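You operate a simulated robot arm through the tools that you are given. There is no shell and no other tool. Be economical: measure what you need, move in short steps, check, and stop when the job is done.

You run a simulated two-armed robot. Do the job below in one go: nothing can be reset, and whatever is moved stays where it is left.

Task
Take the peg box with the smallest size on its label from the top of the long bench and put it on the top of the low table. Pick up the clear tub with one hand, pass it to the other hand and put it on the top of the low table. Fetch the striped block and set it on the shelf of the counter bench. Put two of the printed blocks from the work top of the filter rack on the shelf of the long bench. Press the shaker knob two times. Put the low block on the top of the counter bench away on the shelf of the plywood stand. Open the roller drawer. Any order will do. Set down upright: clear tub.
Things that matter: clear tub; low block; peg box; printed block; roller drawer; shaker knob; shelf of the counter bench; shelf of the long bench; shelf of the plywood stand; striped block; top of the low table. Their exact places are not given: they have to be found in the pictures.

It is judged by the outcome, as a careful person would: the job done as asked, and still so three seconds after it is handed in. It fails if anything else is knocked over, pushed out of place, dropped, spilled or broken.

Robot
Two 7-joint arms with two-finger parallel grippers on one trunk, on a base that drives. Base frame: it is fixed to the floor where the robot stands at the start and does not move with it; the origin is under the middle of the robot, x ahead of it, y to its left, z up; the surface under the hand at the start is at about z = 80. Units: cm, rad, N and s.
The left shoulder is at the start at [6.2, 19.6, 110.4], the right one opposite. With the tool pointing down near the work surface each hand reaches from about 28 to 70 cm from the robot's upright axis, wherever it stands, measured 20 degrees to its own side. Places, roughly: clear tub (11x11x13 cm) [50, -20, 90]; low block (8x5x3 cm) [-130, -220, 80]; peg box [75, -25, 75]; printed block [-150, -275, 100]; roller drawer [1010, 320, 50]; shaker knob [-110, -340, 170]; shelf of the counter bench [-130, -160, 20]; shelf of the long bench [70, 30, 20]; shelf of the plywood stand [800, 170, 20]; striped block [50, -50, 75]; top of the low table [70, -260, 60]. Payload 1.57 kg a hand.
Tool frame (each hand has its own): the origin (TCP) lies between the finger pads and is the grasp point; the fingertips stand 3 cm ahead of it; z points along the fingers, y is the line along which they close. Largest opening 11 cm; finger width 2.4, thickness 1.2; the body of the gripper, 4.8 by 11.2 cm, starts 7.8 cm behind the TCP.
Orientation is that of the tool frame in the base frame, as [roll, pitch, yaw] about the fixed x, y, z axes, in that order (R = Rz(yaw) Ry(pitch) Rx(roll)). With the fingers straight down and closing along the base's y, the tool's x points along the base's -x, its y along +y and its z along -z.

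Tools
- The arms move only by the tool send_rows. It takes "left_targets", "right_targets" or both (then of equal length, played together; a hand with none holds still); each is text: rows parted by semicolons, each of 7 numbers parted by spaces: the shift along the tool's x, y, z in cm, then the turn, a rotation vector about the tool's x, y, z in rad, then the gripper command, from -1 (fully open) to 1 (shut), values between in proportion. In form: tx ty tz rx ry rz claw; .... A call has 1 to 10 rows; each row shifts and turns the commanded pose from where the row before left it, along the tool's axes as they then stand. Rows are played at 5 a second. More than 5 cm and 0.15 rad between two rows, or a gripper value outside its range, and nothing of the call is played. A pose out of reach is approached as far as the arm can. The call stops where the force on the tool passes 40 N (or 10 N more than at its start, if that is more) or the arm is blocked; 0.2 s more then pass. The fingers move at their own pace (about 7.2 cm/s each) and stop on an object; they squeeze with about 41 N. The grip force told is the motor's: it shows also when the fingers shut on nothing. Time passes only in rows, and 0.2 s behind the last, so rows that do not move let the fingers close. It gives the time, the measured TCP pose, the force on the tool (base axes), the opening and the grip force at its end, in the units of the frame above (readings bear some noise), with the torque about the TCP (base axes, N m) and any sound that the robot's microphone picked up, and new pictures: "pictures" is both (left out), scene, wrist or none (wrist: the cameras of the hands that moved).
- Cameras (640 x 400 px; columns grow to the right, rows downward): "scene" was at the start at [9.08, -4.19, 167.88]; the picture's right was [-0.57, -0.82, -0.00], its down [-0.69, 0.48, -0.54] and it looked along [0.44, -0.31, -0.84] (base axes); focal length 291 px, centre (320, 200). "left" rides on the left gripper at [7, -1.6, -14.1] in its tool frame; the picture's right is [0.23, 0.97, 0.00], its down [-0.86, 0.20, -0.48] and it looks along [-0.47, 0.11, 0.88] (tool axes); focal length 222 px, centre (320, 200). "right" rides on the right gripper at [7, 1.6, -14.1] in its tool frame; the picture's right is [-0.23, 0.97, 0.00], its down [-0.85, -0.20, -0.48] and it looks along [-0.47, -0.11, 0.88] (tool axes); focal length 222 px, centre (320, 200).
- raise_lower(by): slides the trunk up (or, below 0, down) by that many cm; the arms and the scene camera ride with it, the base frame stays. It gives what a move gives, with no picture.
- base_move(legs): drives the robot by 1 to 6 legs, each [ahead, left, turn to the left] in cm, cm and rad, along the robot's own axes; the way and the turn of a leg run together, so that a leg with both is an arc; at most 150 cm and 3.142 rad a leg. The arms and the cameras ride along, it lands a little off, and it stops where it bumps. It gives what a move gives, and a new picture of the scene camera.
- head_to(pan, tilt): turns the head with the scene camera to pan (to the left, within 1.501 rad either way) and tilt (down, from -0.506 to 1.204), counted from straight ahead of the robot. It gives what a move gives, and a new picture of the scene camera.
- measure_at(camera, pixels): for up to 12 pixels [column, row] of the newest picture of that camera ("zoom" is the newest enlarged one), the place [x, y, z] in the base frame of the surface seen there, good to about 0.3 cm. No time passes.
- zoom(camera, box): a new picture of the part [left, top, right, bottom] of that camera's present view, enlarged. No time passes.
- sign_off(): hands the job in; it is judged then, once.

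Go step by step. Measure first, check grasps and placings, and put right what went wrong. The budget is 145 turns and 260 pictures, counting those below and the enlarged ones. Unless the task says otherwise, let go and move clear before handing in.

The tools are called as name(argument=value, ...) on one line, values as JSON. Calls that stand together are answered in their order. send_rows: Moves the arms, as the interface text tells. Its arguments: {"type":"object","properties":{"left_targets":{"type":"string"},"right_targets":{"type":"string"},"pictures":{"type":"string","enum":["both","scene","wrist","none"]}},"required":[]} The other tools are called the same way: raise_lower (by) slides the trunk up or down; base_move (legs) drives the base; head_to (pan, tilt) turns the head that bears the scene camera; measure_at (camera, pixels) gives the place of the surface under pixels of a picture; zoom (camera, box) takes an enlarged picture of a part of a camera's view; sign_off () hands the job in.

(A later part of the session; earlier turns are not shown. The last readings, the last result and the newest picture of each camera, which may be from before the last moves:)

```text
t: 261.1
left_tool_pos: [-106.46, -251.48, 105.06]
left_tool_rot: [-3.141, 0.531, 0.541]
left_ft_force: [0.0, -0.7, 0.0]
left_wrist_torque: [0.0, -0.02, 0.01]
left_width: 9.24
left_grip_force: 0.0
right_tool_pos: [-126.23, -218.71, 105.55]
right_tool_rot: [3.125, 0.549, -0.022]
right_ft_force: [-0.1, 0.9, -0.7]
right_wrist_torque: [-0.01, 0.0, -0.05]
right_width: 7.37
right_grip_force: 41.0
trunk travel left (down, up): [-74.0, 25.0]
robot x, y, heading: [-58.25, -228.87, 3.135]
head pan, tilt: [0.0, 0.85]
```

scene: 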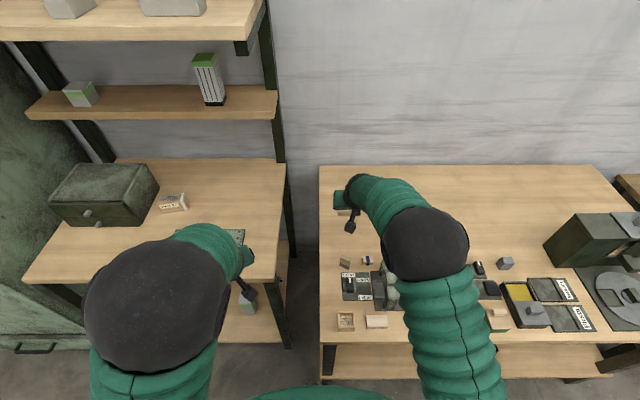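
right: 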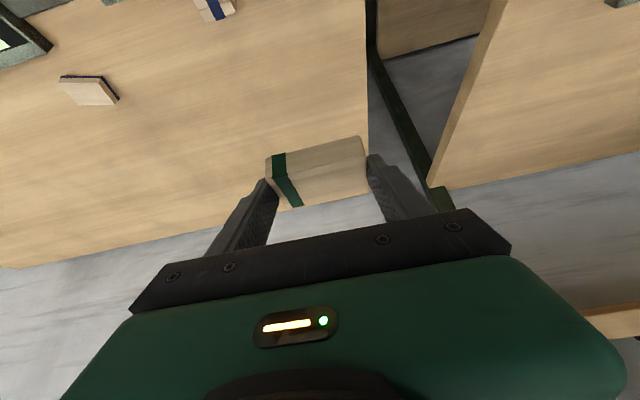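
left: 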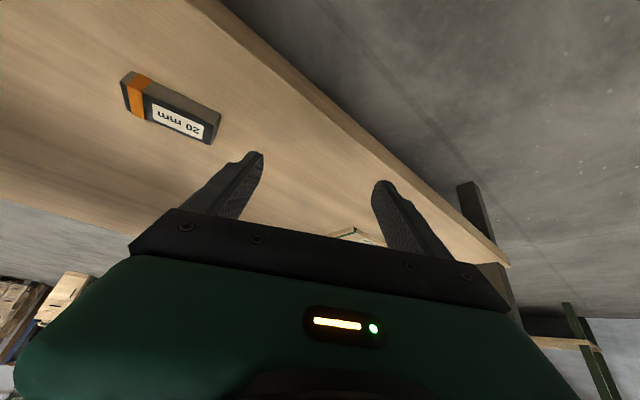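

Low block held. Drive out to the corridor (y≈-128) facing +x and look toward the plywood stand.

base_move(legs=[[-25, 0, 0], [0, 0, -1.565], [100, 0, 0], [0, 0, -1.57]])

head_to(pan=0.15, tilt=0.15)

```text
t: 275.4
left_tool_pos: [11.66, -104.36, 105.11]
left_tool_rot: [-3.137, 0.532, -2.624]
left_ft_force: [0.7, -0.5, 1.0]
left_wrist_torque: [-0.01, -0.04, 0.0]
left_width: 9.23
left_grip_force: 0.0
right_tool_pos: [30.59, -137.75, 105.65]
right_tool_rot: [3.126, 0.552, 3.099]
right_ft_force: [-0.1, -0.8, -1.1]
right_wrist_torque: [-0.02, 0.0, 0.0]
right_width: 7.39
right_grip_force: 41.4
trunk travel left (down, up): [-74.0, 25.0]
robot x, y, heading: [-36.58, -126.9, -0.037]
head pan, tilt: [0.0, 0.85]
```

scene: 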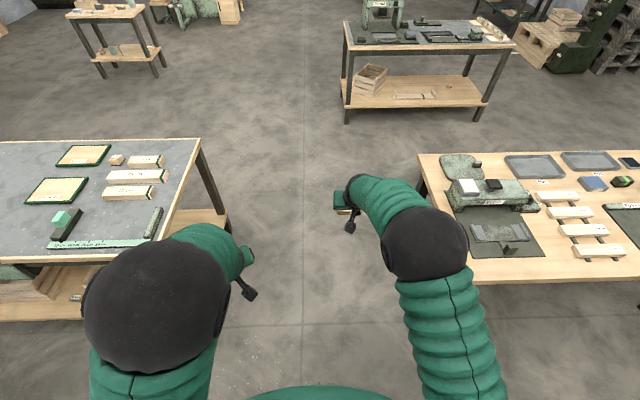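

```text
t: 276.5
left_tool_pos: [11.61, -104.4, 105.36]
left_tool_rot: [-3.139, 0.534, -2.626]
left_ft_force: [-0.7, 0.1, -0.6]
left_wrist_torque: [0.01, 0.03, -0.02]
left_width: 9.25
left_grip_force: 0.0
right_tool_pos: [30.46, -137.72, 105.69]
right_tool_rot: [3.125, 0.553, 3.099]
right_ft_force: [0.4, -0.4, 0.5]
right_wrist_torque: [-0.01, 0.03, -0.04]
right_width: 7.38
right_grip_force: 40.8
trunk travel left (down, up): [-74.0, 25.0]
robot x, y, heading: [-36.8, -126.05, -0.033]
head pan, tilt: [0.15, 0.15]
```

scene: 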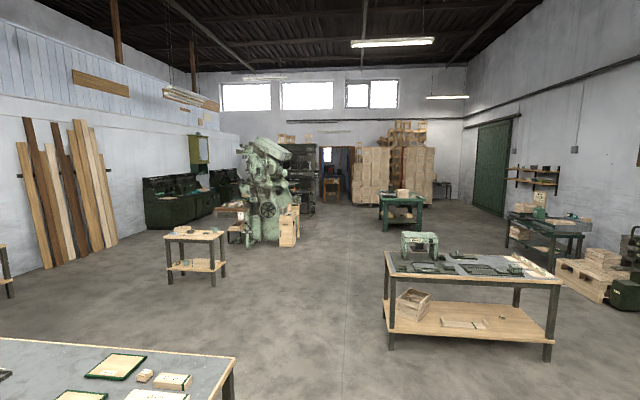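

measure_at(camera="scene", pixels=[[195, 240], [195, 267], [400, 200], [400, 222], [265, 215], [395, 330], [390, 278], [330, 260], [330, 225], [390, 175], [230, 210], [335, 185]])

zoom(camera="scene", box=[210, 120, 450, 270])

```text
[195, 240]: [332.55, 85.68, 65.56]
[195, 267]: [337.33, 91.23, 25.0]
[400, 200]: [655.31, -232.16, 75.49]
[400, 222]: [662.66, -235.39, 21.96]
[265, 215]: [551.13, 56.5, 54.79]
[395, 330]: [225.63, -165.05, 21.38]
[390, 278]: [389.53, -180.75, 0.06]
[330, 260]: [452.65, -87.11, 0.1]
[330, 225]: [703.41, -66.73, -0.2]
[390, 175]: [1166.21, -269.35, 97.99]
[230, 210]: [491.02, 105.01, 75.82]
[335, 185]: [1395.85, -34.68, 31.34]
```

```text
2.67 times, centred on (330, 195) of scene
```

zoom: 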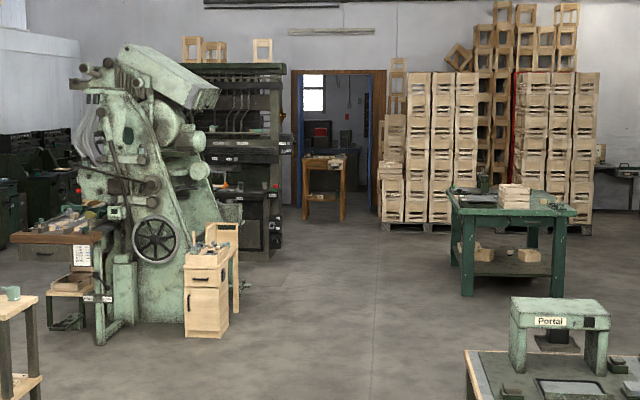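

The plywood stand must lie behind the green machine. Drive along the aisle to about (543,-66).

base_move(legs=[[0, 0, 0.033], [150, 0, 0], [30, 0, 0], [100, 60, 0], [150, 0, 0], [130, 0, 0]])

head_to(pan=0.5, tilt=0.3)

```text
t: 304.6
left_tool_pos: [566.48, -22.95, 105.28]
left_tool_rot: [-3.139, 0.534, -2.589]
left_ft_force: [0.5, 0.1, 0.0]
left_wrist_torque: [-0.01, 0.01, 0.04]
left_width: 9.24
left_grip_force: 0.1
right_tool_pos: [586.59, -55.77, 105.74]
right_tool_rot: [3.125, 0.554, 3.133]
right_ft_force: [0.9, 0.1, -0.4]
right_wrist_torque: [0.02, 0.0, -0.01]
right_width: 7.36
right_grip_force: 41.2
trunk travel left (down, up): [-74.0, 25.0]
robot x, y, heading: [519.12, -46.38, 0.004]
head pan, tilt: [0.15, 0.15]
```

scene: 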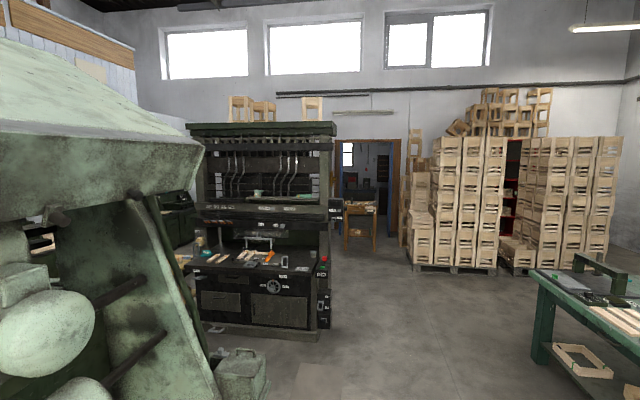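

```text
t: 305.4
left_tool_pos: [566.41, -23.04, 105.4]
left_tool_rot: [-3.139, 0.534, -2.588]
left_ft_force: [0.5, 0.3, 0.4]
left_wrist_torque: [-0.05, -0.01, 0.0]
left_width: 9.26
left_grip_force: 0.1
right_tool_pos: [586.44, -55.68, 105.96]
right_tool_rot: [3.126, 0.553, 3.133]
right_ft_force: [-0.4, 0.5, -0.7]
right_wrist_torque: [0.0, 0.01, 0.0]
right_width: 7.37
right_grip_force: 41.0
trunk travel left (down, up): [-74.0, 25.0]
robot x, y, heading: [518.77, -46.64, 0.004]
head pan, tilt: [0.499, 0.3]
```

scene: 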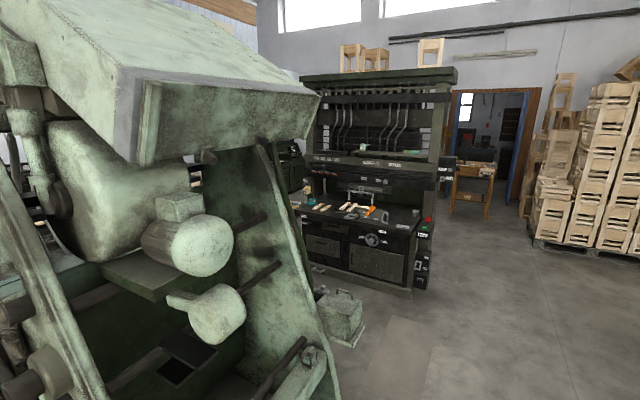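

measure_at(camera="scene", pixels=[[345, 318], [360, 345], [370, 280], [425, 290], [470, 170], [290, 200], [400, 300], [540, 245], [303, 150], [290, 165], [330, 360]])

zoom(camera="scene", box=[260, 80, 500, 300])

```text
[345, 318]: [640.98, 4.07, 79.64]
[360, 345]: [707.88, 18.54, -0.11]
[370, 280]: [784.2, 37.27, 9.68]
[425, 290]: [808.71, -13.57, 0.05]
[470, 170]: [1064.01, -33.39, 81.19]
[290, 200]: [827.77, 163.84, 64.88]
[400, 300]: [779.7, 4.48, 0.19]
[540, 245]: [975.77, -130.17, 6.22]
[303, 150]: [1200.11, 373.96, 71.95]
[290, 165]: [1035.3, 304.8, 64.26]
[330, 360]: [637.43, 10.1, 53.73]
```

```text
1.82 times, centred on (380, 190) of scene
```

zoom: 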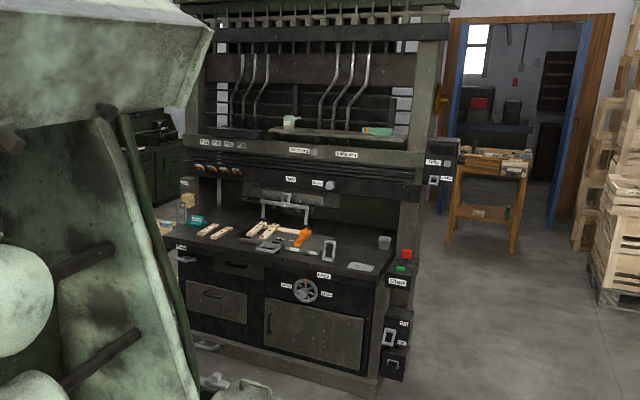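

Stand appears at (828,164) left of the dark machine (px (290,200)). Go through the gap between machines: to x≈715, turn left, advance.

base_move(legs=[[150, 0, 0], [46, 0, 0], [0, 0, 1.566], [60, 0, 0]])

head_to(pan=-0.4, tilt=0.4)

```text
t: 322.3
left_tool_pos: [689.54, 63.42, 105.4]
left_tool_rot: [-3.136, 0.535, -0.978]
left_ft_force: [-0.3, -0.2, -0.6]
left_wrist_torque: [-0.03, 0.0, -0.03]
left_width: 9.27
left_grip_force: 0.0
right_tool_pos: [721.49, 84.7, 105.77]
right_tool_rot: [3.127, 0.555, -1.54]
right_ft_force: [0.7, 0.7, -0.3]
right_wrist_torque: [0.02, 0.0, 0.0]
right_width: 7.35
right_grip_force: 41.2
trunk travel left (down, up): [-74.0, 25.0]
robot x, y, heading: [715.24, 17.22, 1.607]
head pan, tilt: [0.499, 0.3]
```

scene: 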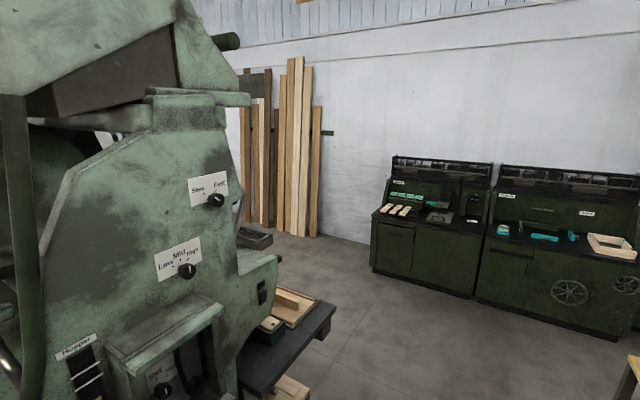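

```text
t: 323.5
left_tool_pos: [689.52, 63.48, 105.43]
left_tool_rot: [-3.136, 0.536, -0.979]
left_ft_force: [-0.3, 0.1, -0.7]
left_wrist_torque: [-0.01, -0.01, -0.04]
left_width: 9.24
left_grip_force: 0.0
right_tool_pos: [721.37, 84.63, 105.9]
right_tool_rot: [3.127, 0.555, -1.543]
right_ft_force: [-0.8, -1.3, -0.2]
right_wrist_torque: [0.0, -0.02, -0.02]
right_width: 7.37
right_grip_force: 41.3
trunk travel left (down, up): [-74.0, 25.0]
robot x, y, heading: [715.18, 17.13, 1.605]
head pan, tilt: [-0.4, 0.4]
```

scene: 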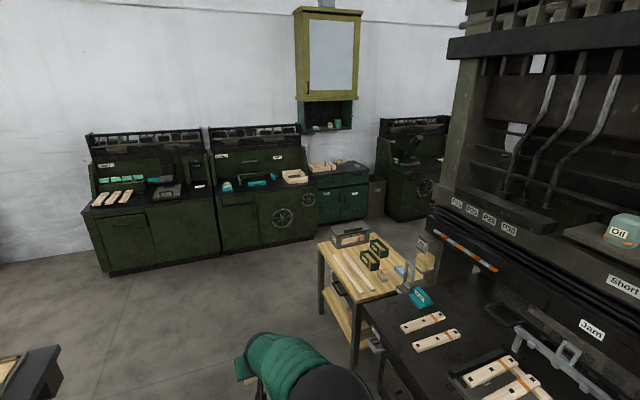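

The wooden stand is at (360,275) beside the dark machine. Measure it.

measure_at(camera="scene", pixels=[[322, 245], [360, 292], [400, 290], [365, 240], [350, 318], [345, 305], [338, 290], [322, 310], [353, 370], [395, 240], [405, 320], [350, 195]])

zoom(camera="scene", box=[300, 210, 450, 380])

```text
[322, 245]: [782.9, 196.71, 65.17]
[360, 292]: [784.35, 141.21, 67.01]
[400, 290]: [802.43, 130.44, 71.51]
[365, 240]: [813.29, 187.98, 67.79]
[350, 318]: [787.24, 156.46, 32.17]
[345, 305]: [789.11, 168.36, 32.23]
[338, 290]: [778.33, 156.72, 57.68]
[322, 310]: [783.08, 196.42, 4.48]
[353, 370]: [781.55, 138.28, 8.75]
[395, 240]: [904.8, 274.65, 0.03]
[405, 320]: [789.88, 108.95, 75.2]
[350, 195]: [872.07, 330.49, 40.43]
```

```text
2.35 times, centred on (375, 295) of scene
```

zoom: 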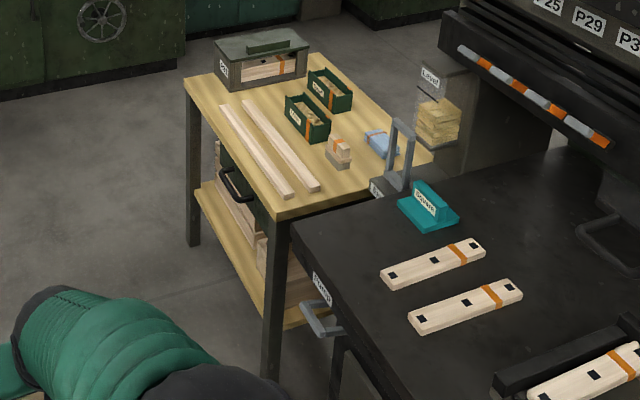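

Plywood stand: x≥782, y 138–197, top z 66. Drive up to y≈165, turn right to face it, back off slightly.

base_move(legs=[[0, 0, -0.035], [148, 0, 0], [0, 0, -1.571], [-15, 0, 0]])

raise_lower(by=-40)

raise_lower(by=-15)

head_to(pan=0.0, tilt=0.5)

```text
t: 336.0
left_tool_pos: [741.76, 190.65, 105.32]
left_tool_rot: [-3.138, 0.534, -2.526]
left_ft_force: [0.3, 0.5, 0.6]
left_wrist_torque: [-0.01, 0.01, 0.01]
left_width: 9.23
left_grip_force: 0.0
right_tool_pos: [763.87, 159.25, 105.8]
right_tool_rot: [3.127, 0.552, -3.087]
right_ft_force: [0.1, -0.9, -0.7]
right_wrist_torque: [-0.04, -0.01, 0.03]
right_width: 7.37
right_grip_force: 41.4
trunk travel left (down, up): [-74.0, 25.0]
robot x, y, heading: [695.6, 163.78, 0.062]
head pan, tilt: [-0.4, 0.4]
```

scene: 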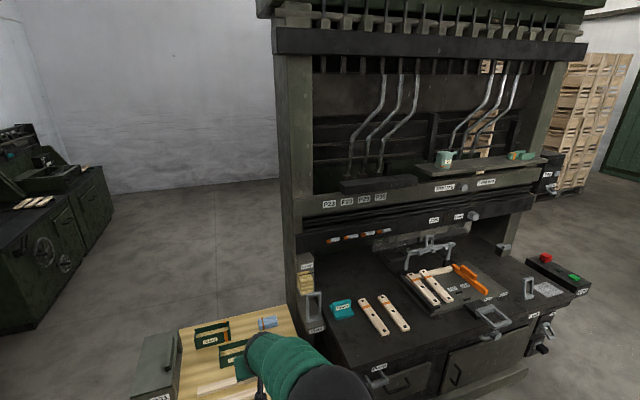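

```text
t: 339.9
left_tool_pos: [741.58, 191.04, 66.01]
left_tool_rot: [-3.118, 0.543, -2.499]
left_ft_force: [-0.7, 0.7, -0.1]
left_wrist_torque: [0.0, 0.0, 0.01]
left_width: 9.24
left_grip_force: 0.1
right_tool_pos: [763.35, 159.1, 65.9]
right_tool_rot: [3.125, 0.557, -3.088]
right_ft_force: [0.4, 0.3, -0.4]
right_wrist_torque: [0.03, 0.06, -0.03]
right_width: 7.35
right_grip_force: 41.4
trunk travel left (down, up): [-34.0, 65.0]
robot x, y, heading: [695.69, 163.91, 0.066]
head pan, tilt: [-0.4, 0.4]
```

```text
t: 341.6
left_tool_pos: [741.45, 190.91, 50.89]
left_tool_rot: [-3.118, 0.542, -2.499]
left_ft_force: [-0.4, 0.3, -0.3]
left_wrist_torque: [0.02, -0.02, 0.02]
left_width: 9.26
left_grip_force: 0.0
right_tool_pos: [763.31, 159.19, 50.8]
right_tool_rot: [3.126, 0.558, -3.086]
right_ft_force: [-0.6, -0.1, 0.1]
right_wrist_torque: [-0.02, 0.0, -0.02]
right_width: 7.37
right_grip_force: 41.5
trunk travel left (down, up): [-19.0, 80.0]
robot x, y, heading: [695.85, 163.96, 0.067]
head pan, tilt: [-0.4, 0.4]
```

```text
t: 342.5
left_tool_pos: [741.39, 191.11, 50.77]
left_tool_rot: [-3.121, 0.541, -2.501]
left_ft_force: [-0.4, 0.2, -0.5]
left_wrist_torque: [0.02, 0.04, -0.02]
left_width: 9.25
left_grip_force: 0.0
right_tool_pos: [763.28, 159.12, 50.88]
right_tool_rot: [3.126, 0.556, -3.087]
right_ft_force: [-0.8, -1.9, -0.7]
right_wrist_torque: [-0.03, -0.01, -0.03]
right_width: 7.41
right_grip_force: 41.5
trunk travel left (down, up): [-19.0, 80.0]
robot x, y, heading: [695.6, 163.83, 0.066]
head pan, tilt: [0.0, 0.499]
```

scene: 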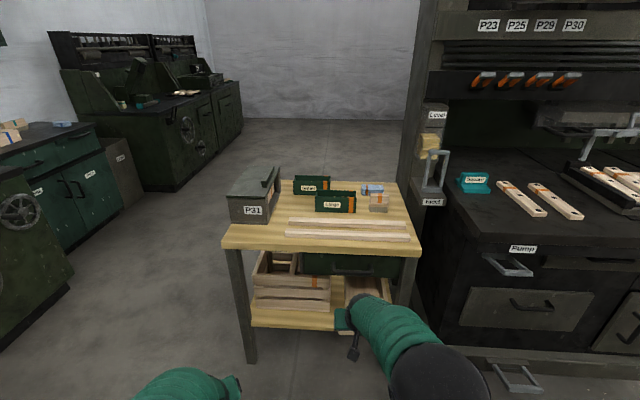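

zoom(camera="scene", box=[215, 220, 425, 370])

measure_at(camera="scene", pixels=[[260, 322], [320, 325], [292, 292], [330, 318], [338, 295], [375, 290], [350, 265], [390, 290], [245, 340], [340, 308]])

```text
2.67 times, centred on (320, 295) of scene
```

zoom: 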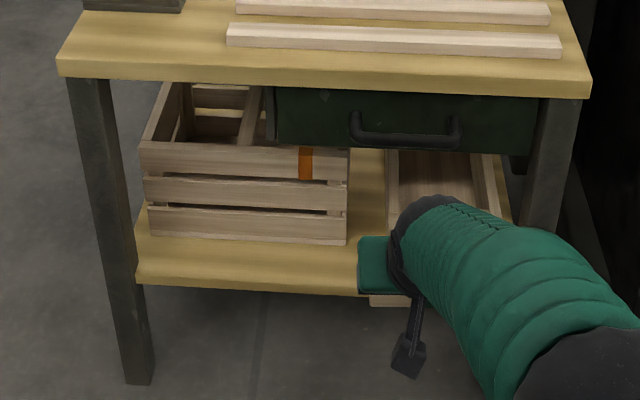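

```text
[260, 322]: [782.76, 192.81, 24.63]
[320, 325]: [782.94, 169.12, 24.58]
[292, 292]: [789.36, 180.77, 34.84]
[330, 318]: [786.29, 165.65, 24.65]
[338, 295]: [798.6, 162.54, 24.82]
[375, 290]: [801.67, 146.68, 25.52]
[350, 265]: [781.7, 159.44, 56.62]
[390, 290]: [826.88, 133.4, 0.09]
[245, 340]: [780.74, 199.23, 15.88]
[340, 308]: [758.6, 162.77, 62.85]
```

Right arm hides part of the shelf; move it aside to the right and look.

send_rows(right_targets="3.4 -3 -2.1 0 0 0 0.6;3.4 -3 -2.1 0 0 0 0.6;3.4 -3 -2.1 0 0 0 0.6;0 -4.5 0 0 0 0 0.6;0 -4.5 0 0 0 0 0.6;0 -4.5 0 0 0 0 0.6", pictures="scene")

zoom(camera="scene", box=[215, 220, 425, 370])

```text
t: 343.9
left_tool_pos: [741.27, 191.04, 51.03]
left_tool_rot: [-3.128, 0.539, -2.504]
left_ft_force: [0.3, 0.1, 0.3]
left_wrist_torque: [-0.01, -0.02, 0.01]
left_width: 9.25
left_grip_force: 0.0
right_tool_pos: [752.66, 135.86, 50.79]
right_tool_rot: [3.123, 0.557, -3.088]
right_ft_force: [0.4, -0.3, -0.1]
right_wrist_torque: [0.05, 0.03, 0.0]
right_width: 7.36
right_grip_force: 41.2
trunk travel left (down, up): [-19.0, 80.0]
robot x, y, heading: [696.11, 163.72, 0.07]
head pan, tilt: [0.0, 0.499]
```

scene: 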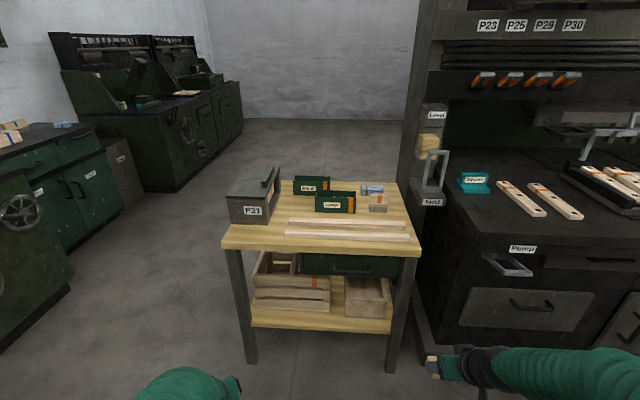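

```text
2.67 times, centred on (320, 295) of scene
```

zoom: 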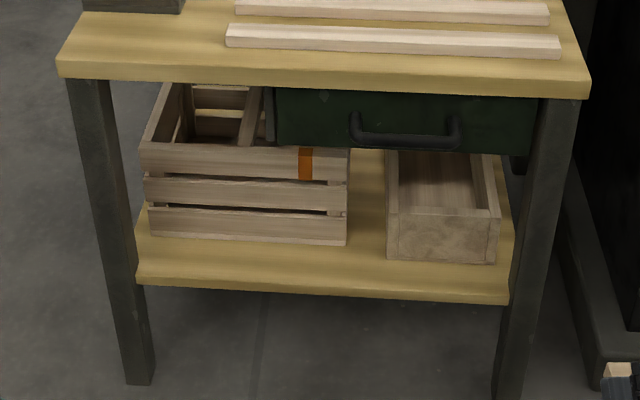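

measure_at(camera="zoom", pixels=[[140, 276], [250, 284], [370, 292], [500, 296], [245, 241], [348, 242], [390, 258], [495, 262], [368, 240], [368, 200], [368, 270], [405, 140]])

```text
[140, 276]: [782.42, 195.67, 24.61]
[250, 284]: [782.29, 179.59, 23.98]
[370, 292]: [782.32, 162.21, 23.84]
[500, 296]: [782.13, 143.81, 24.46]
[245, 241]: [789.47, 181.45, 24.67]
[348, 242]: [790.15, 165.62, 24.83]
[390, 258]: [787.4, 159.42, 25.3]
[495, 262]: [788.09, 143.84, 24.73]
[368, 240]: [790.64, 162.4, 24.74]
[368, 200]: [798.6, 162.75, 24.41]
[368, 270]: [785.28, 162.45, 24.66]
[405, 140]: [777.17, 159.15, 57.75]
```

Free strip in front of the crate: x 782.3–789.4, y 168–195. I'll set the block at (785.6,180). Reposition base: straighten, 42 left, 18 ahead, trunk -16.

base_move(legs=[[0, 0, -0.06], [0, 44, 0]])

raise_lower(by=-16)

base_move(legs=[[18, 0, 0]])

```text
t: 347.0
left_tool_pos: [742.75, 231.76, 50.72]
left_tool_rot: [-3.134, 0.54, -2.571]
left_ft_force: [0.2, -0.2, -0.3]
left_wrist_torque: [0.02, 0.01, 0.02]
left_width: 9.25
left_grip_force: 0.1
right_tool_pos: [750.78, 175.9, 50.73]
right_tool_rot: [3.124, 0.556, 3.131]
right_ft_force: [0.2, 0.5, -1.0]
right_wrist_torque: [0.03, -0.03, 0.02]
right_width: 7.38
right_grip_force: 40.7
trunk travel left (down, up): [-19.0, 80.0]
robot x, y, heading: [695.79, 207.41, 0.003]
head pan, tilt: [0.0, 0.499]
```

scene: 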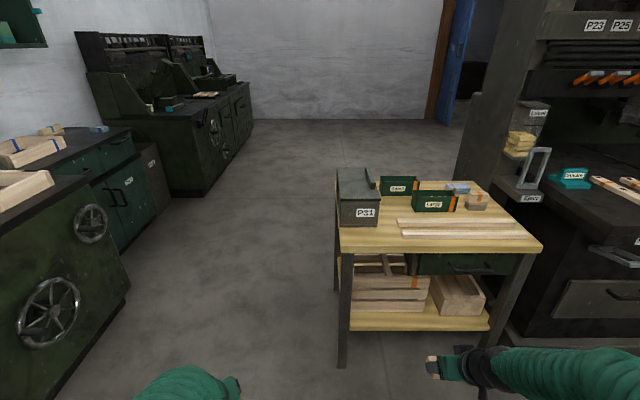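

```text
t: 348.8
left_tool_pos: [742.87, 232.06, 34.85]
left_tool_rot: [-3.122, 0.541, -2.559]
left_ft_force: [0.4, 0.1, 0.5]
left_wrist_torque: [0.0, -0.02, -0.01]
left_width: 9.26
left_grip_force: 0.1
right_tool_pos: [750.73, 175.9, 34.68]
right_tool_rot: [3.124, 0.558, 3.133]
right_ft_force: [0.0, -0.4, -0.2]
right_wrist_torque: [0.0, -0.01, 0.05]
right_width: 7.36
right_grip_force: 41.4
trunk travel left (down, up): [-3.0, 96.0]
robot x, y, heading: [695.66, 207.59, 0.005]
head pan, tilt: [0.0, 0.499]
```

```text
t: 350.3
left_tool_pos: [760.83, 232.15, 34.85]
left_tool_rot: [-3.127, 0.54, -2.559]
left_ft_force: [-0.1, 0.0, -0.5]
left_wrist_torque: [0.0, 0.0, 0.0]
left_width: 9.27
left_grip_force: 0.0
right_tool_pos: [768.86, 176.0, 34.85]
right_tool_rot: [3.127, 0.558, 3.13]
right_ft_force: [-1.0, -0.1, 0.0]
right_wrist_torque: [-0.01, -0.02, 0.07]
right_width: 7.38
right_grip_force: 40.8
trunk travel left (down, up): [-3.0, 96.0]
robot x, y, heading: [713.48, 207.65, 0.002]
head pan, tilt: [0.0, 0.499]
```

scene: 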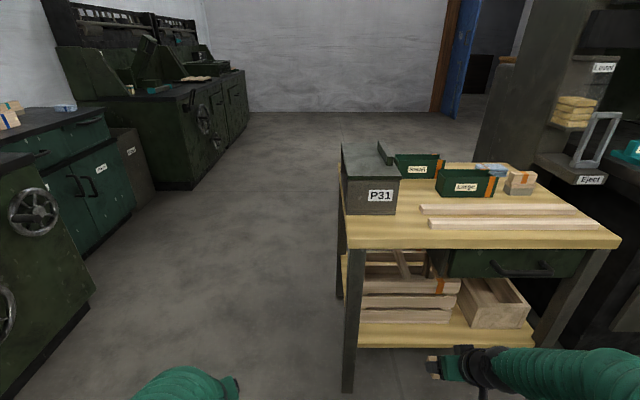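

Extend 15.3 forward, lower 6.2.

send_rows(right_targets="-3.25 0 2.03 0 0 0 0.6;-3.25 0 2.03 0 0 0 0.6;-3.25 0 2.03 0 0 0 0.6;-3.25 0 2.03 0 0 0 0.6;1.64 0 2.63 0 0 0 0.6;1.6 0 2.6 0 0 0 0.6;0 0 0 0 0 0 0.6", pictures="both")

```text
t: 351.9
left_tool_pos: [760.8, 232.44, 34.77]
left_tool_rot: [-3.127, 0.54, -2.552]
left_ft_force: [0.6, -0.9, -0.1]
left_wrist_torque: [-0.01, 0.0, -0.01]
left_width: 9.24
left_grip_force: 0.1
right_tool_pos: [783.93, 175.91, 28.86]
right_tool_rot: [3.125, 0.559, 3.133]
right_ft_force: [-0.7, -0.4, -0.3]
right_wrist_torque: [0.01, 0.0, -0.03]
right_width: 7.36
right_grip_force: 41.1
trunk travel left (down, up): [-3.0, 96.0]
robot x, y, heading: [713.68, 207.33, 0.001]
head pan, tilt: [0.0, 0.499]
```

scene: 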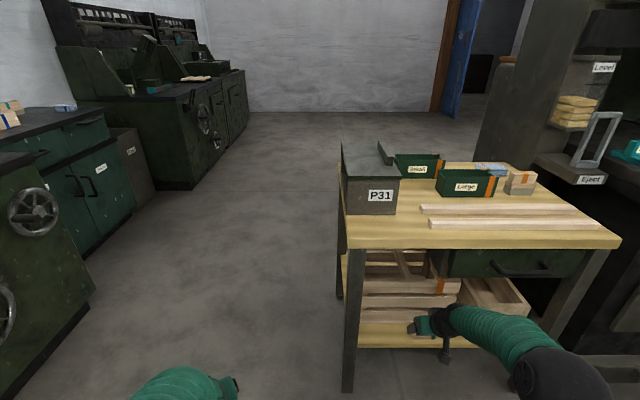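
right: 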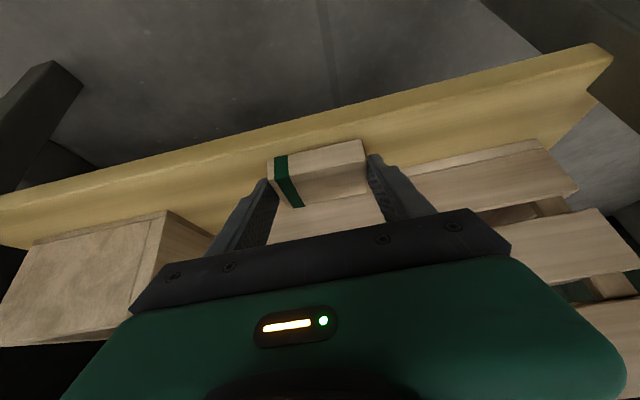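

measure_at(camera="right", pixels=[[318, 152], [355, 145], [320, 130], [330, 118], [310, 185], [400, 150], [440, 135], [320, 212]])

```text
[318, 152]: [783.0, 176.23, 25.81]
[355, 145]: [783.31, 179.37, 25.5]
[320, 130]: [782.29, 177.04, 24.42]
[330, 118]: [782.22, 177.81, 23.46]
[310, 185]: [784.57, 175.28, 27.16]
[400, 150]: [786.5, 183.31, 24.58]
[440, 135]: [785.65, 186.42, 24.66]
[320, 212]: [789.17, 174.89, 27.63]
```

Block is 0.8 inside the edge, 1.4 from the crate. Nudge 0.3 forward, lower to contact, release and withdraw.

send_rows(right_targets="-0.25 0 0.16 0 0 0 0.6;0.16 0 0.25 0 0 0 0.6;0.13 0 0.21 0 0 0 0.6;0 0 0 0 0 0 0.6", pictures="none")

send_rows(right_targets="0 0 0 0 0 0 -0.6;0 0 0 0 0 0 -0.6;-1 0 -1.6 0 0 0 -0.6;-1.6 0 -2.6 0 0 0 -0.6;3.4 0 -2.1 0 0 0 -0.6;3.4 0 -2.1 0 0 0 -0.6;3.4 0 -2.1 0 0 0 -0.6;3.4 0 -2.1 0 0 0 -0.6", pictures="both")

```text
t: 352.9
left_tool_pos: [760.87, 232.4, 34.92]
left_tool_rot: [-3.125, 0.542, -2.555]
left_ft_force: [0.5, 0.2, 0.0]
left_wrist_torque: [0.01, 0.0, -0.01]
left_width: 9.26
left_grip_force: 0.0
right_tool_pos: [784.32, 176.16, 28.47]
right_tool_rot: [3.125, 0.563, 3.131]
right_ft_force: [-0.8, -0.7, 5.2]
right_wrist_torque: [-0.21, 0.09, 0.0]
right_width: 7.36
right_grip_force: 40.9
trunk travel left (down, up): [-3.0, 96.0]
robot x, y, heading: [713.72, 207.5, 0.005]
head pan, tilt: [0.0, 0.499]
```

```text
t: 354.7
left_tool_pos: [760.83, 232.44, 34.97]
left_tool_rot: [-3.126, 0.541, -2.555]
left_ft_force: [0.1, -0.4, 0.7]
left_wrist_torque: [0.03, 0.0, -0.02]
left_width: 9.23
left_grip_force: 0.1
right_tool_pos: [768.39, 175.31, 32.88]
right_tool_rot: [3.125, 0.558, 3.131]
right_ft_force: [-0.2, 1.0, 0.1]
right_wrist_torque: [-0.01, 0.0, -0.01]
right_width: 8.81
right_grip_force: 0.1
trunk travel left (down, up): [-3.0, 96.0]
robot x, y, heading: [713.91, 207.89, -0.001]
head pan, tilt: [0.0, 0.499]
```

scene: 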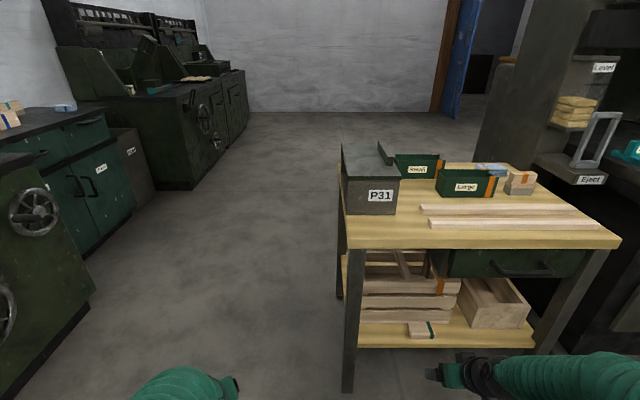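
right: 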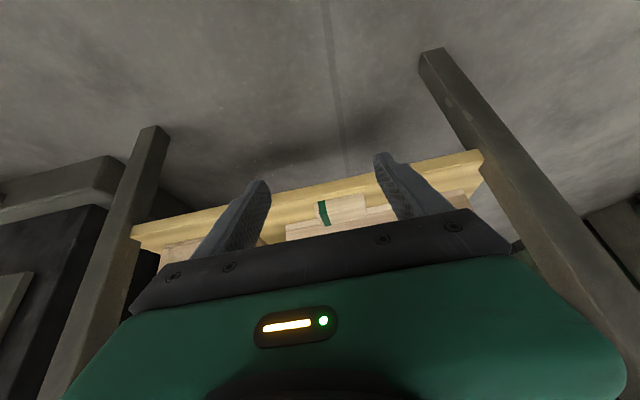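

Low block is on the shelf. Now the roller drawer, near (1010,320): measure around (200,130) and cabinets on the left.

zoom(camera="scene", box=[50, 30, 260, 200])

measure_at(camera="scene", pixels=[[205, 125], [190, 185], [240, 140], [125, 160], [140, 205], [85, 190], [85, 285], [225, 170], [160, 140], [300, 110]])

```text
2.35 times, centred on (155, 115) of scene
```

zoom: 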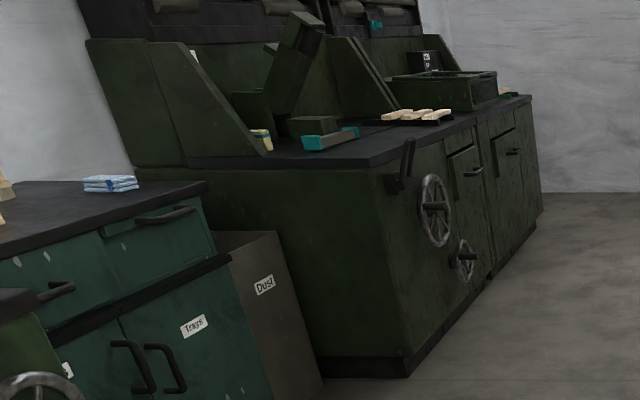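

```text
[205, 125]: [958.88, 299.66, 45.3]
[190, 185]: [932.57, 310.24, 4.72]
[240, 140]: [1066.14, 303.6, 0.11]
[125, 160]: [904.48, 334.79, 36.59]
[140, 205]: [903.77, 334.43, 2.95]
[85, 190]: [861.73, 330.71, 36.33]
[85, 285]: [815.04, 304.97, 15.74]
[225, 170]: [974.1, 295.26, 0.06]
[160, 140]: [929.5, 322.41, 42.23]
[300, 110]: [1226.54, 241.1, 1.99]
```

The machine's front (y≈303) has drawers at x≈1000. Raise, and drive there: past the stand, then face +y.

raise_lower(by=40)

raise_lower(by=30)

base_move(legs=[[-20, 0, 0], [0, 40, 0], [150, 0, 0], [50, 0, 0], [90, -50, 0], [0, 0, 1.571]])

head_to(pan=0.0, tilt=0.5)

```text
t: 358.6
left_tool_pos: [760.89, 232.36, 75.01]
left_tool_rot: [-3.127, 0.542, -2.553]
left_ft_force: [0.3, -1.0, 0.5]
left_wrist_torque: [0.0, -0.03, 0.01]
left_width: 9.25
left_grip_force: 0.1
right_tool_pos: [768.39, 175.33, 72.9]
right_tool_rot: [3.125, 0.559, 3.131]
right_ft_force: [-0.5, -0.2, 0.0]
right_wrist_torque: [-0.02, 0.03, 0.01]
right_width: 8.8
right_grip_force: 0.1
trunk travel left (down, up): [-43.0, 56.0]
robot x, y, heading: [713.67, 207.17, -0.001]
head pan, tilt: [0.0, 0.499]
```

```text
t: 361.6
left_tool_pos: [760.95, 232.08, 104.98]
left_tool_rot: [-3.128, 0.542, -2.56]
left_ft_force: [-0.3, -0.7, 0.6]
left_wrist_torque: [0.02, -0.03, 0.04]
left_width: 9.22
left_grip_force: 0.1
right_tool_pos: [768.43, 175.32, 102.91]
right_tool_rot: [3.124, 0.559, 3.132]
right_ft_force: [-0.9, 0.5, -0.2]
right_wrist_torque: [-0.04, 0.01, 0.01]
right_width: 8.77
right_grip_force: 0.1
trunk travel left (down, up): [-73.0, 26.0]
robot x, y, heading: [713.99, 207.92, 0.002]
head pan, tilt: [0.0, 0.499]
```

```text
t: 383.6
left_tool_pos: [957.85, 244.31, 105.0]
left_tool_rot: [-3.127, 0.541, -0.973]
left_ft_force: [1.0, 0.0, 0.1]
left_wrist_torque: [0.0, -0.01, -0.01]
left_width: 9.23
left_grip_force: 0.0
right_tool_pos: [1014.58, 252.79, 102.87]
right_tool_rot: [3.127, 0.559, -1.563]
right_ft_force: [-0.1, 0.9, -0.1]
right_wrist_torque: [-0.01, -0.03, 0.02]
right_width: 8.81
right_grip_force: 0.0
trunk travel left (down, up): [-73.0, 26.0]
robot x, y, heading: [983.17, 197.71, 1.584]
head pan, tilt: [0.0, 0.499]
```

scene: 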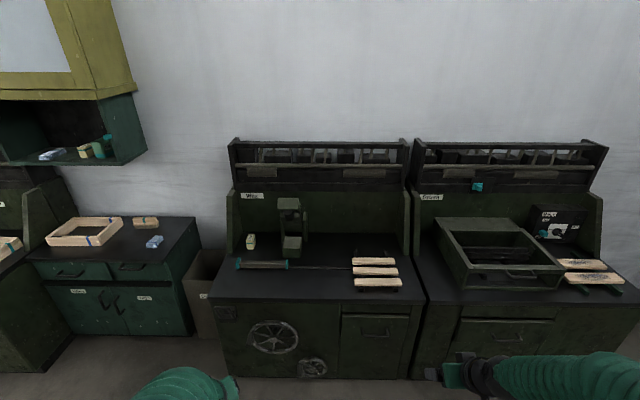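

```text
t: 384.2
left_tool_pos: [957.85, 244.24, 105.01]
left_tool_rot: [-3.127, 0.542, -0.973]
left_ft_force: [0.0, 0.3, -0.7]
left_wrist_torque: [0.0, 0.0, -0.01]
left_width: 9.24
left_grip_force: 0.0
right_tool_pos: [1014.5, 252.59, 102.97]
right_tool_rot: [3.126, 0.561, -1.566]
right_ft_force: [0.5, -0.7, -0.1]
right_wrist_torque: [0.02, -0.01, 0.01]
right_width: 8.81
right_grip_force: 0.0
trunk travel left (down, up): [-73.0, 26.0]
robot x, y, heading: [983.29, 197.51, 1.589]
head pan, tilt: [0.0, 0.499]
```

scene: 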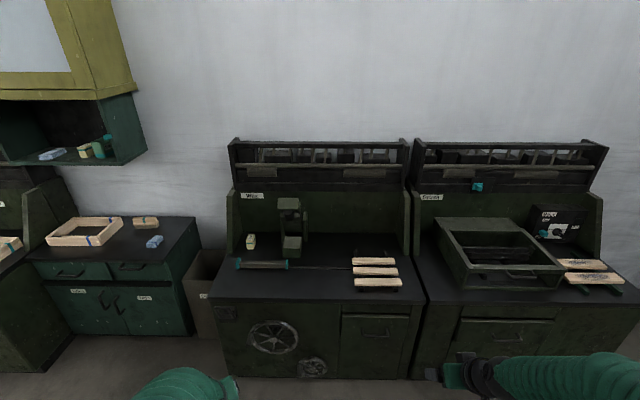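

zoom(camera="scene", box=[210, 180, 640, 390])

measure_at(camera="scene", pixels=[[378, 334], [375, 345], [345, 320], [410, 320], [345, 375], [508, 338], [506, 330], [465, 318], [550, 312], [273, 337], [375, 292], [315, 367]])

```text
1.49 times, centred on (425, 285) of scene
```

zoom: 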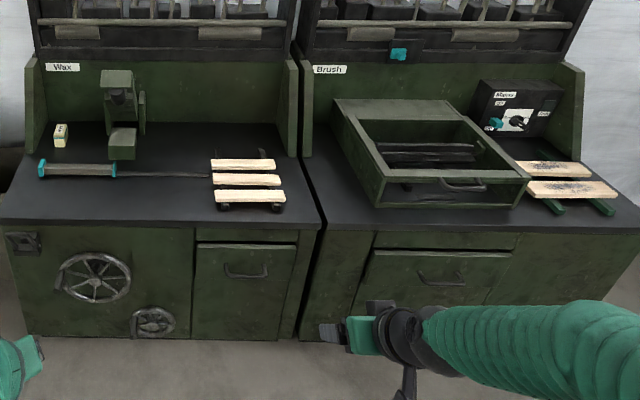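

```text
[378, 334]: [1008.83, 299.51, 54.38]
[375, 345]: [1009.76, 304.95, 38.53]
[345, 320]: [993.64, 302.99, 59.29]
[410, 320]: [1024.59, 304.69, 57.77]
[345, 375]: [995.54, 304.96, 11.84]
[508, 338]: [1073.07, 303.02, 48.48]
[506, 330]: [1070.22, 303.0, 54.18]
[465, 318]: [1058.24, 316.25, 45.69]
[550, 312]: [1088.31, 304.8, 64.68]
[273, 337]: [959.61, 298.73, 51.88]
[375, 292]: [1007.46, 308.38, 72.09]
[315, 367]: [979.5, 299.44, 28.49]
```

The drawer at x 994–1025 (Wax machine) matches. Look closely at its handle and counter edge.

zoom(camera="scene", box=[335, 280, 425, 380])

measure_at(camera="zoom", pixels=[[200, 90], [200, 75], [200, 130], [225, 215], [175, 225], [130, 195], [225, 195], [125, 215], [160, 300], [180, 150], [240, 190], [175, 180]])

```text
4.00 times, centred on (380, 330) of scene
```

zoom: 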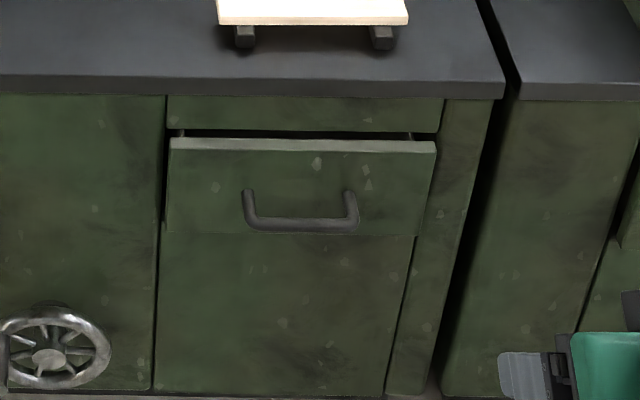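

```text
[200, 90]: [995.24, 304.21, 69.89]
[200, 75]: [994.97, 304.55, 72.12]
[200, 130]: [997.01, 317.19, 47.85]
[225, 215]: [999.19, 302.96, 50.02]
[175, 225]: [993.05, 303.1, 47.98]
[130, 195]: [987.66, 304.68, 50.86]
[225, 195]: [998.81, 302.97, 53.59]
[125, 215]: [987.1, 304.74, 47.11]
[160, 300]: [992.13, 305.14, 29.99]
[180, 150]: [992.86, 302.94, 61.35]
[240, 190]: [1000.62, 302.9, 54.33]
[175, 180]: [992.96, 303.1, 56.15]
```

measure_at(camera="zoom", pixels=[[270, 222], [300, 223], [340, 224], [300, 227], [250, 200], [352, 200], [300, 217], [247, 191], [300, 200], [300, 210]])

```text
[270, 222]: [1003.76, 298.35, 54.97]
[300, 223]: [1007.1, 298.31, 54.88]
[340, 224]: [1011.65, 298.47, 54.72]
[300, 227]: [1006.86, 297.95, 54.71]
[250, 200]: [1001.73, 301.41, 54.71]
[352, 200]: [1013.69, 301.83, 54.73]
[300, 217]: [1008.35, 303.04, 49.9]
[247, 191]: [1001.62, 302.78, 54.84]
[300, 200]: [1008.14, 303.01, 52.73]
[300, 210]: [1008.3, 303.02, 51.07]
```

Handle bar: y≈298.4, z≈54.5, x 1002–1014; gap of 4 cm behind it. I'll hook the closed right fingers behind the bar from above: straighten the hand (tilt ~0.12), close, lower 40, come 30 closer.

send_rows(right_targets="0 3.3 0 0 0.147 0 1;0 3.3 0 0 0.147 0 1;0 0 0 0 0.147 0 1;0 0 0 0 0 0 1", pictures="none")

raise_lower(by=-36)

base_move(legs=[[30, 0, -0.018]])

```text
t: 385.2
left_tool_pos: [958.11, 244.11, 105.07]
left_tool_rot: [-3.126, 0.542, -0.972]
left_ft_force: [0.4, 0.5, -0.2]
left_wrist_torque: [0.0, 0.0, 0.0]
left_width: 9.25
left_grip_force: 0.1
right_tool_pos: [1008.24, 252.47, 103.07]
right_tool_rot: [3.128, 0.119, -1.558]
right_ft_force: [-0.6, -0.5, -0.8]
right_wrist_torque: [-0.01, 0.0, -0.02]
right_width: 0.0
right_grip_force: 21.2
trunk travel left (down, up): [-73.0, 26.0]
robot x, y, heading: [983.21, 197.74, 1.587]
head pan, tilt: [0.0, 0.499]
```

```text
t: 388.8
left_tool_pos: [957.69, 244.1, 69.07]
left_tool_rot: [-3.118, 0.543, -0.961]
left_ft_force: [0.2, 0.4, -0.9]
left_wrist_torque: [0.02, -0.02, 0.0]
left_width: 9.23
left_grip_force: 0.1
right_tool_pos: [1008.01, 252.59, 67.17]
right_tool_rot: [3.128, 0.119, -1.557]
right_ft_force: [-0.2, 1.0, -0.1]
right_wrist_torque: [-0.01, 0.03, 0.02]
right_width: 0.0
right_grip_force: 21.4
trunk travel left (down, up): [-37.0, 62.0]
robot x, y, heading: [983.27, 197.38, 1.594]
head pan, tilt: [0.0, 0.499]
```

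```text
t: 390.8
left_tool_pos: [958.19, 274.74, 68.99]
left_tool_rot: [-3.124, 0.542, -0.982]
left_ft_force: [0.0, 1.2, -0.6]
left_wrist_torque: [0.01, 0.01, 0.06]
left_width: 9.24
left_grip_force: 0.0
right_tool_pos: [1008.8, 282.2, 67.0]
right_tool_rot: [3.128, 0.119, -1.578]
right_ft_force: [0.7, 0.9, -0.5]
right_wrist_torque: [-0.04, -0.03, 0.0]
right_width: 0.0
right_grip_force: 21.4
trunk travel left (down, up): [-37.0, 62.0]
robot x, y, heading: [982.84, 227.62, 1.571]
head pan, tilt: [0.0, 0.499]
```

scene: 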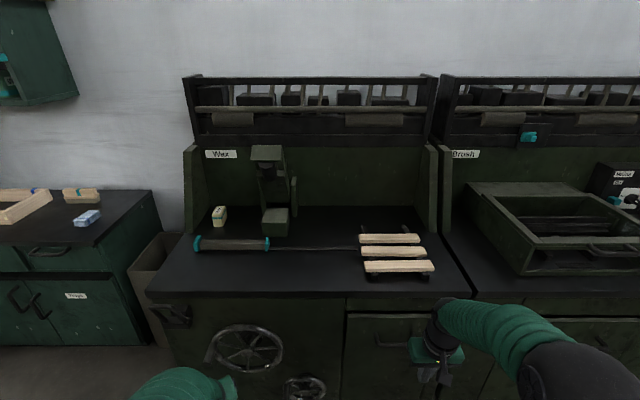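

Move forward 18.5 above the handle gap.

send_rows(right_targets="-4.6 0 0.55 0 0 0 1;-4.6 0 0.55 0 0 0 1;-4.6 0 0.55 0 0 0 1;-4.6 0 0.55 0 0 0 1;0 0 0 0 0 0 1", pictures="wrist")

```text
t: 392.0
left_tool_pos: [957.93, 274.53, 69.16]
left_tool_rot: [-3.122, 0.543, -0.975]
left_ft_force: [0.3, -0.2, -0.7]
left_wrist_torque: [-0.04, -0.01, 0.02]
left_width: 9.24
left_grip_force: 0.1
right_tool_pos: [1009.08, 298.45, 67.3]
right_tool_rot: [3.129, 0.119, -1.578]
right_ft_force: [-0.7, -0.1, 0.7]
right_wrist_torque: [-0.03, 0.0, -0.02]
right_width: 0.01
right_grip_force: 21.4
right hand out of reach, approached as far as the arm can: row 4
trunk travel left (down, up): [-37.0, 62.0]
robot x, y, heading: [982.69, 227.74, 1.564]
head pan, tilt: [0.0, 0.499]
```

right: 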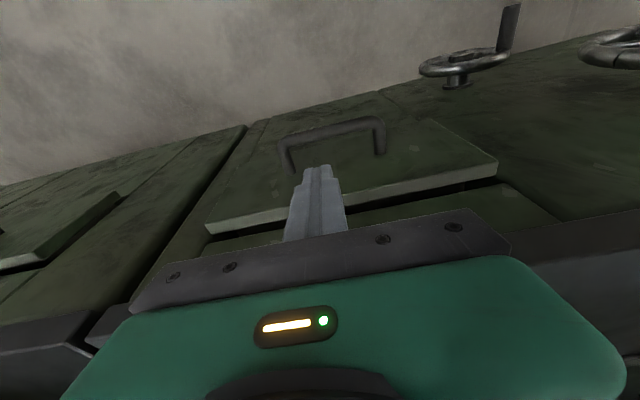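

At its reach limit; draw back 8, drive 9 closer, then go forward to y≈300.7.

send_rows(right_targets="4 0 -0.48 0 0 0 1;4 0 -0.48 0 0 0 1;0 0 0 0 0 0 1", pictures="none")

base_move(legs=[[9, 0, 0]])

```text
t: 392.8
left_tool_pos: [958.09, 274.8, 69.14]
left_tool_rot: [-3.118, 0.543, -0.978]
left_ft_force: [0.0, 1.0, 1.2]
left_wrist_torque: [-0.03, -0.02, -0.02]
left_width: 9.26
left_grip_force: 0.1
right_tool_pos: [1009.1, 290.4, 67.43]
right_tool_rot: [3.126, 0.122, -1.577]
right_ft_force: [-0.5, -0.1, -0.7]
right_wrist_torque: [0.0, 0.04, 0.01]
right_width: 0.01
right_grip_force: 21.9
trunk travel left (down, up): [-37.0, 62.0]
robot x, y, heading: [982.76, 227.51, 1.573]
head pan, tilt: [0.0, 0.499]
```

```text
t: 393.9
left_tool_pos: [958.07, 283.58, 69.12]
left_tool_rot: [-3.12, 0.543, -0.976]
left_ft_force: [0.4, 0.0, 0.0]
left_wrist_torque: [-0.01, -0.01, 0.05]
left_width: 9.25
left_grip_force: 0.1
right_tool_pos: [1008.79, 299.33, 67.23]
right_tool_rot: [3.128, 0.117, -1.577]
right_ft_force: [0.2, 0.3, -0.8]
right_wrist_torque: [0.02, 0.02, 0.0]
right_width: 0.0
right_grip_force: 21.0
trunk travel left (down, up): [-37.0, 62.0]
robot x, y, heading: [982.98, 236.26, 1.572]
head pan, tilt: [0.0, 0.499]
```

scene: 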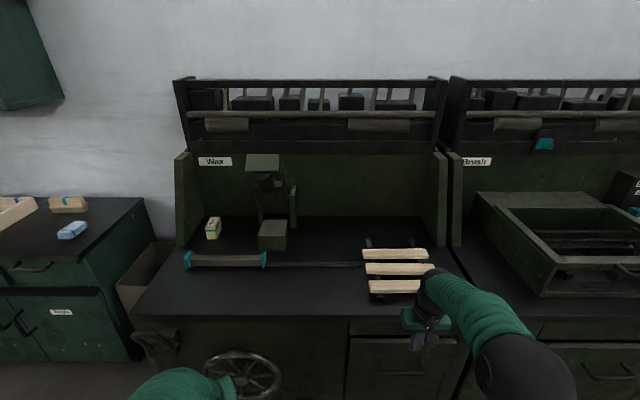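

Forward 1.4, then down in steps behind the bar.

send_rows(right_targets="-1.4 0 0.17 0 0 0 1;0.36 0 2.98 0 0 0 1;0.36 0 2.98 0 0 0 1;0 0 0 0 0 0 1", pictures="wrist")

zoom(camera="right", box=[240, 80, 420, 230])

```text
t: 394.9
left_tool_pos: [957.9, 283.33, 69.19]
left_tool_rot: [-3.119, 0.544, -0.97]
left_ft_force: [0.5, 0.5, 0.3]
left_wrist_torque: [0.05, 0.0, 0.02]
left_width: 9.24
left_grip_force: 0.1
right_tool_pos: [1008.89, 300.62, 61.23]
right_tool_rot: [3.127, 0.122, -1.577]
right_ft_force: [1.4, 0.0, 0.4]
right_wrist_torque: [-0.02, -0.02, 0.04]
right_width: 0.0
right_grip_force: 21.2
trunk travel left (down, up): [-37.0, 62.0]
robot x, y, heading: [983.09, 235.95, 1.572]
head pan, tilt: [0.0, 0.499]
```

right: 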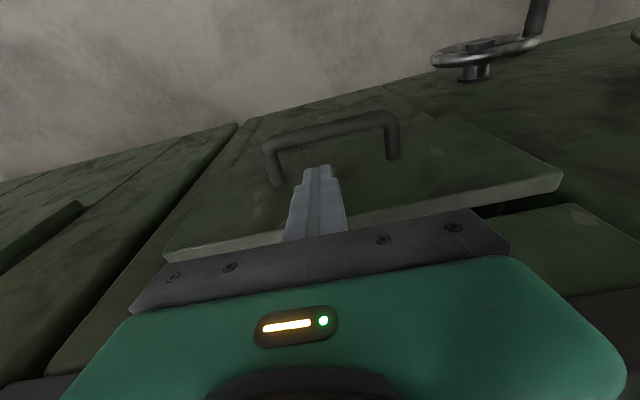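

```text
2.67 times, centred on (330, 155) of right
```

zoom: 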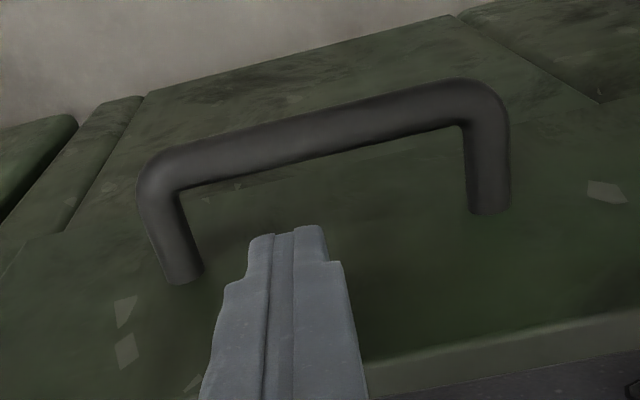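

The fingertip is between bar and panel. Down 6.4.

send_rows(right_targets="0.26 0 2.1 0 0 0 1;0.26 0 2.1 0 0 0 1;0.26 0 2.1 0 0 0 1;0 0 0 0 0 0 1", pictures="wrist")

```text
t: 395.9
left_tool_pos: [957.96, 283.32, 69.22]
left_tool_rot: [-3.118, 0.545, -0.969]
left_ft_force: [-0.3, 0.1, -0.1]
left_wrist_torque: [0.0, -0.02, -0.05]
left_width: 9.24
left_grip_force: 0.0
right_tool_pos: [1008.67, 300.8, 55.05]
right_tool_rot: [3.129, 0.124, -1.577]
right_ft_force: [0.2, -0.3, 0.7]
right_wrist_torque: [0.0, 0.02, 0.03]
right_width: 0.0
right_grip_force: 21.3
trunk travel left (down, up): [-37.0, 62.0]
robot x, y, heading: [982.84, 236.61, 1.569]
head pan, tilt: [0.0, 0.499]
```

right: 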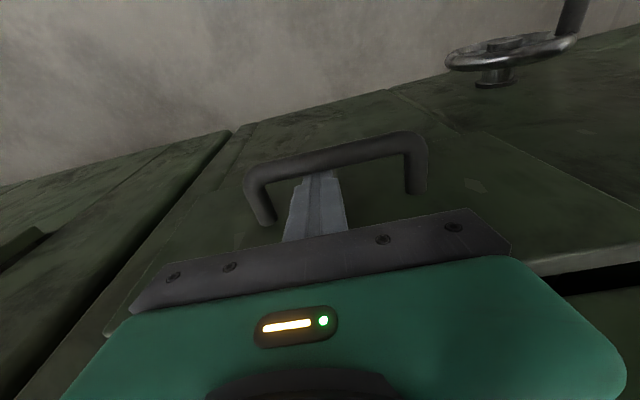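

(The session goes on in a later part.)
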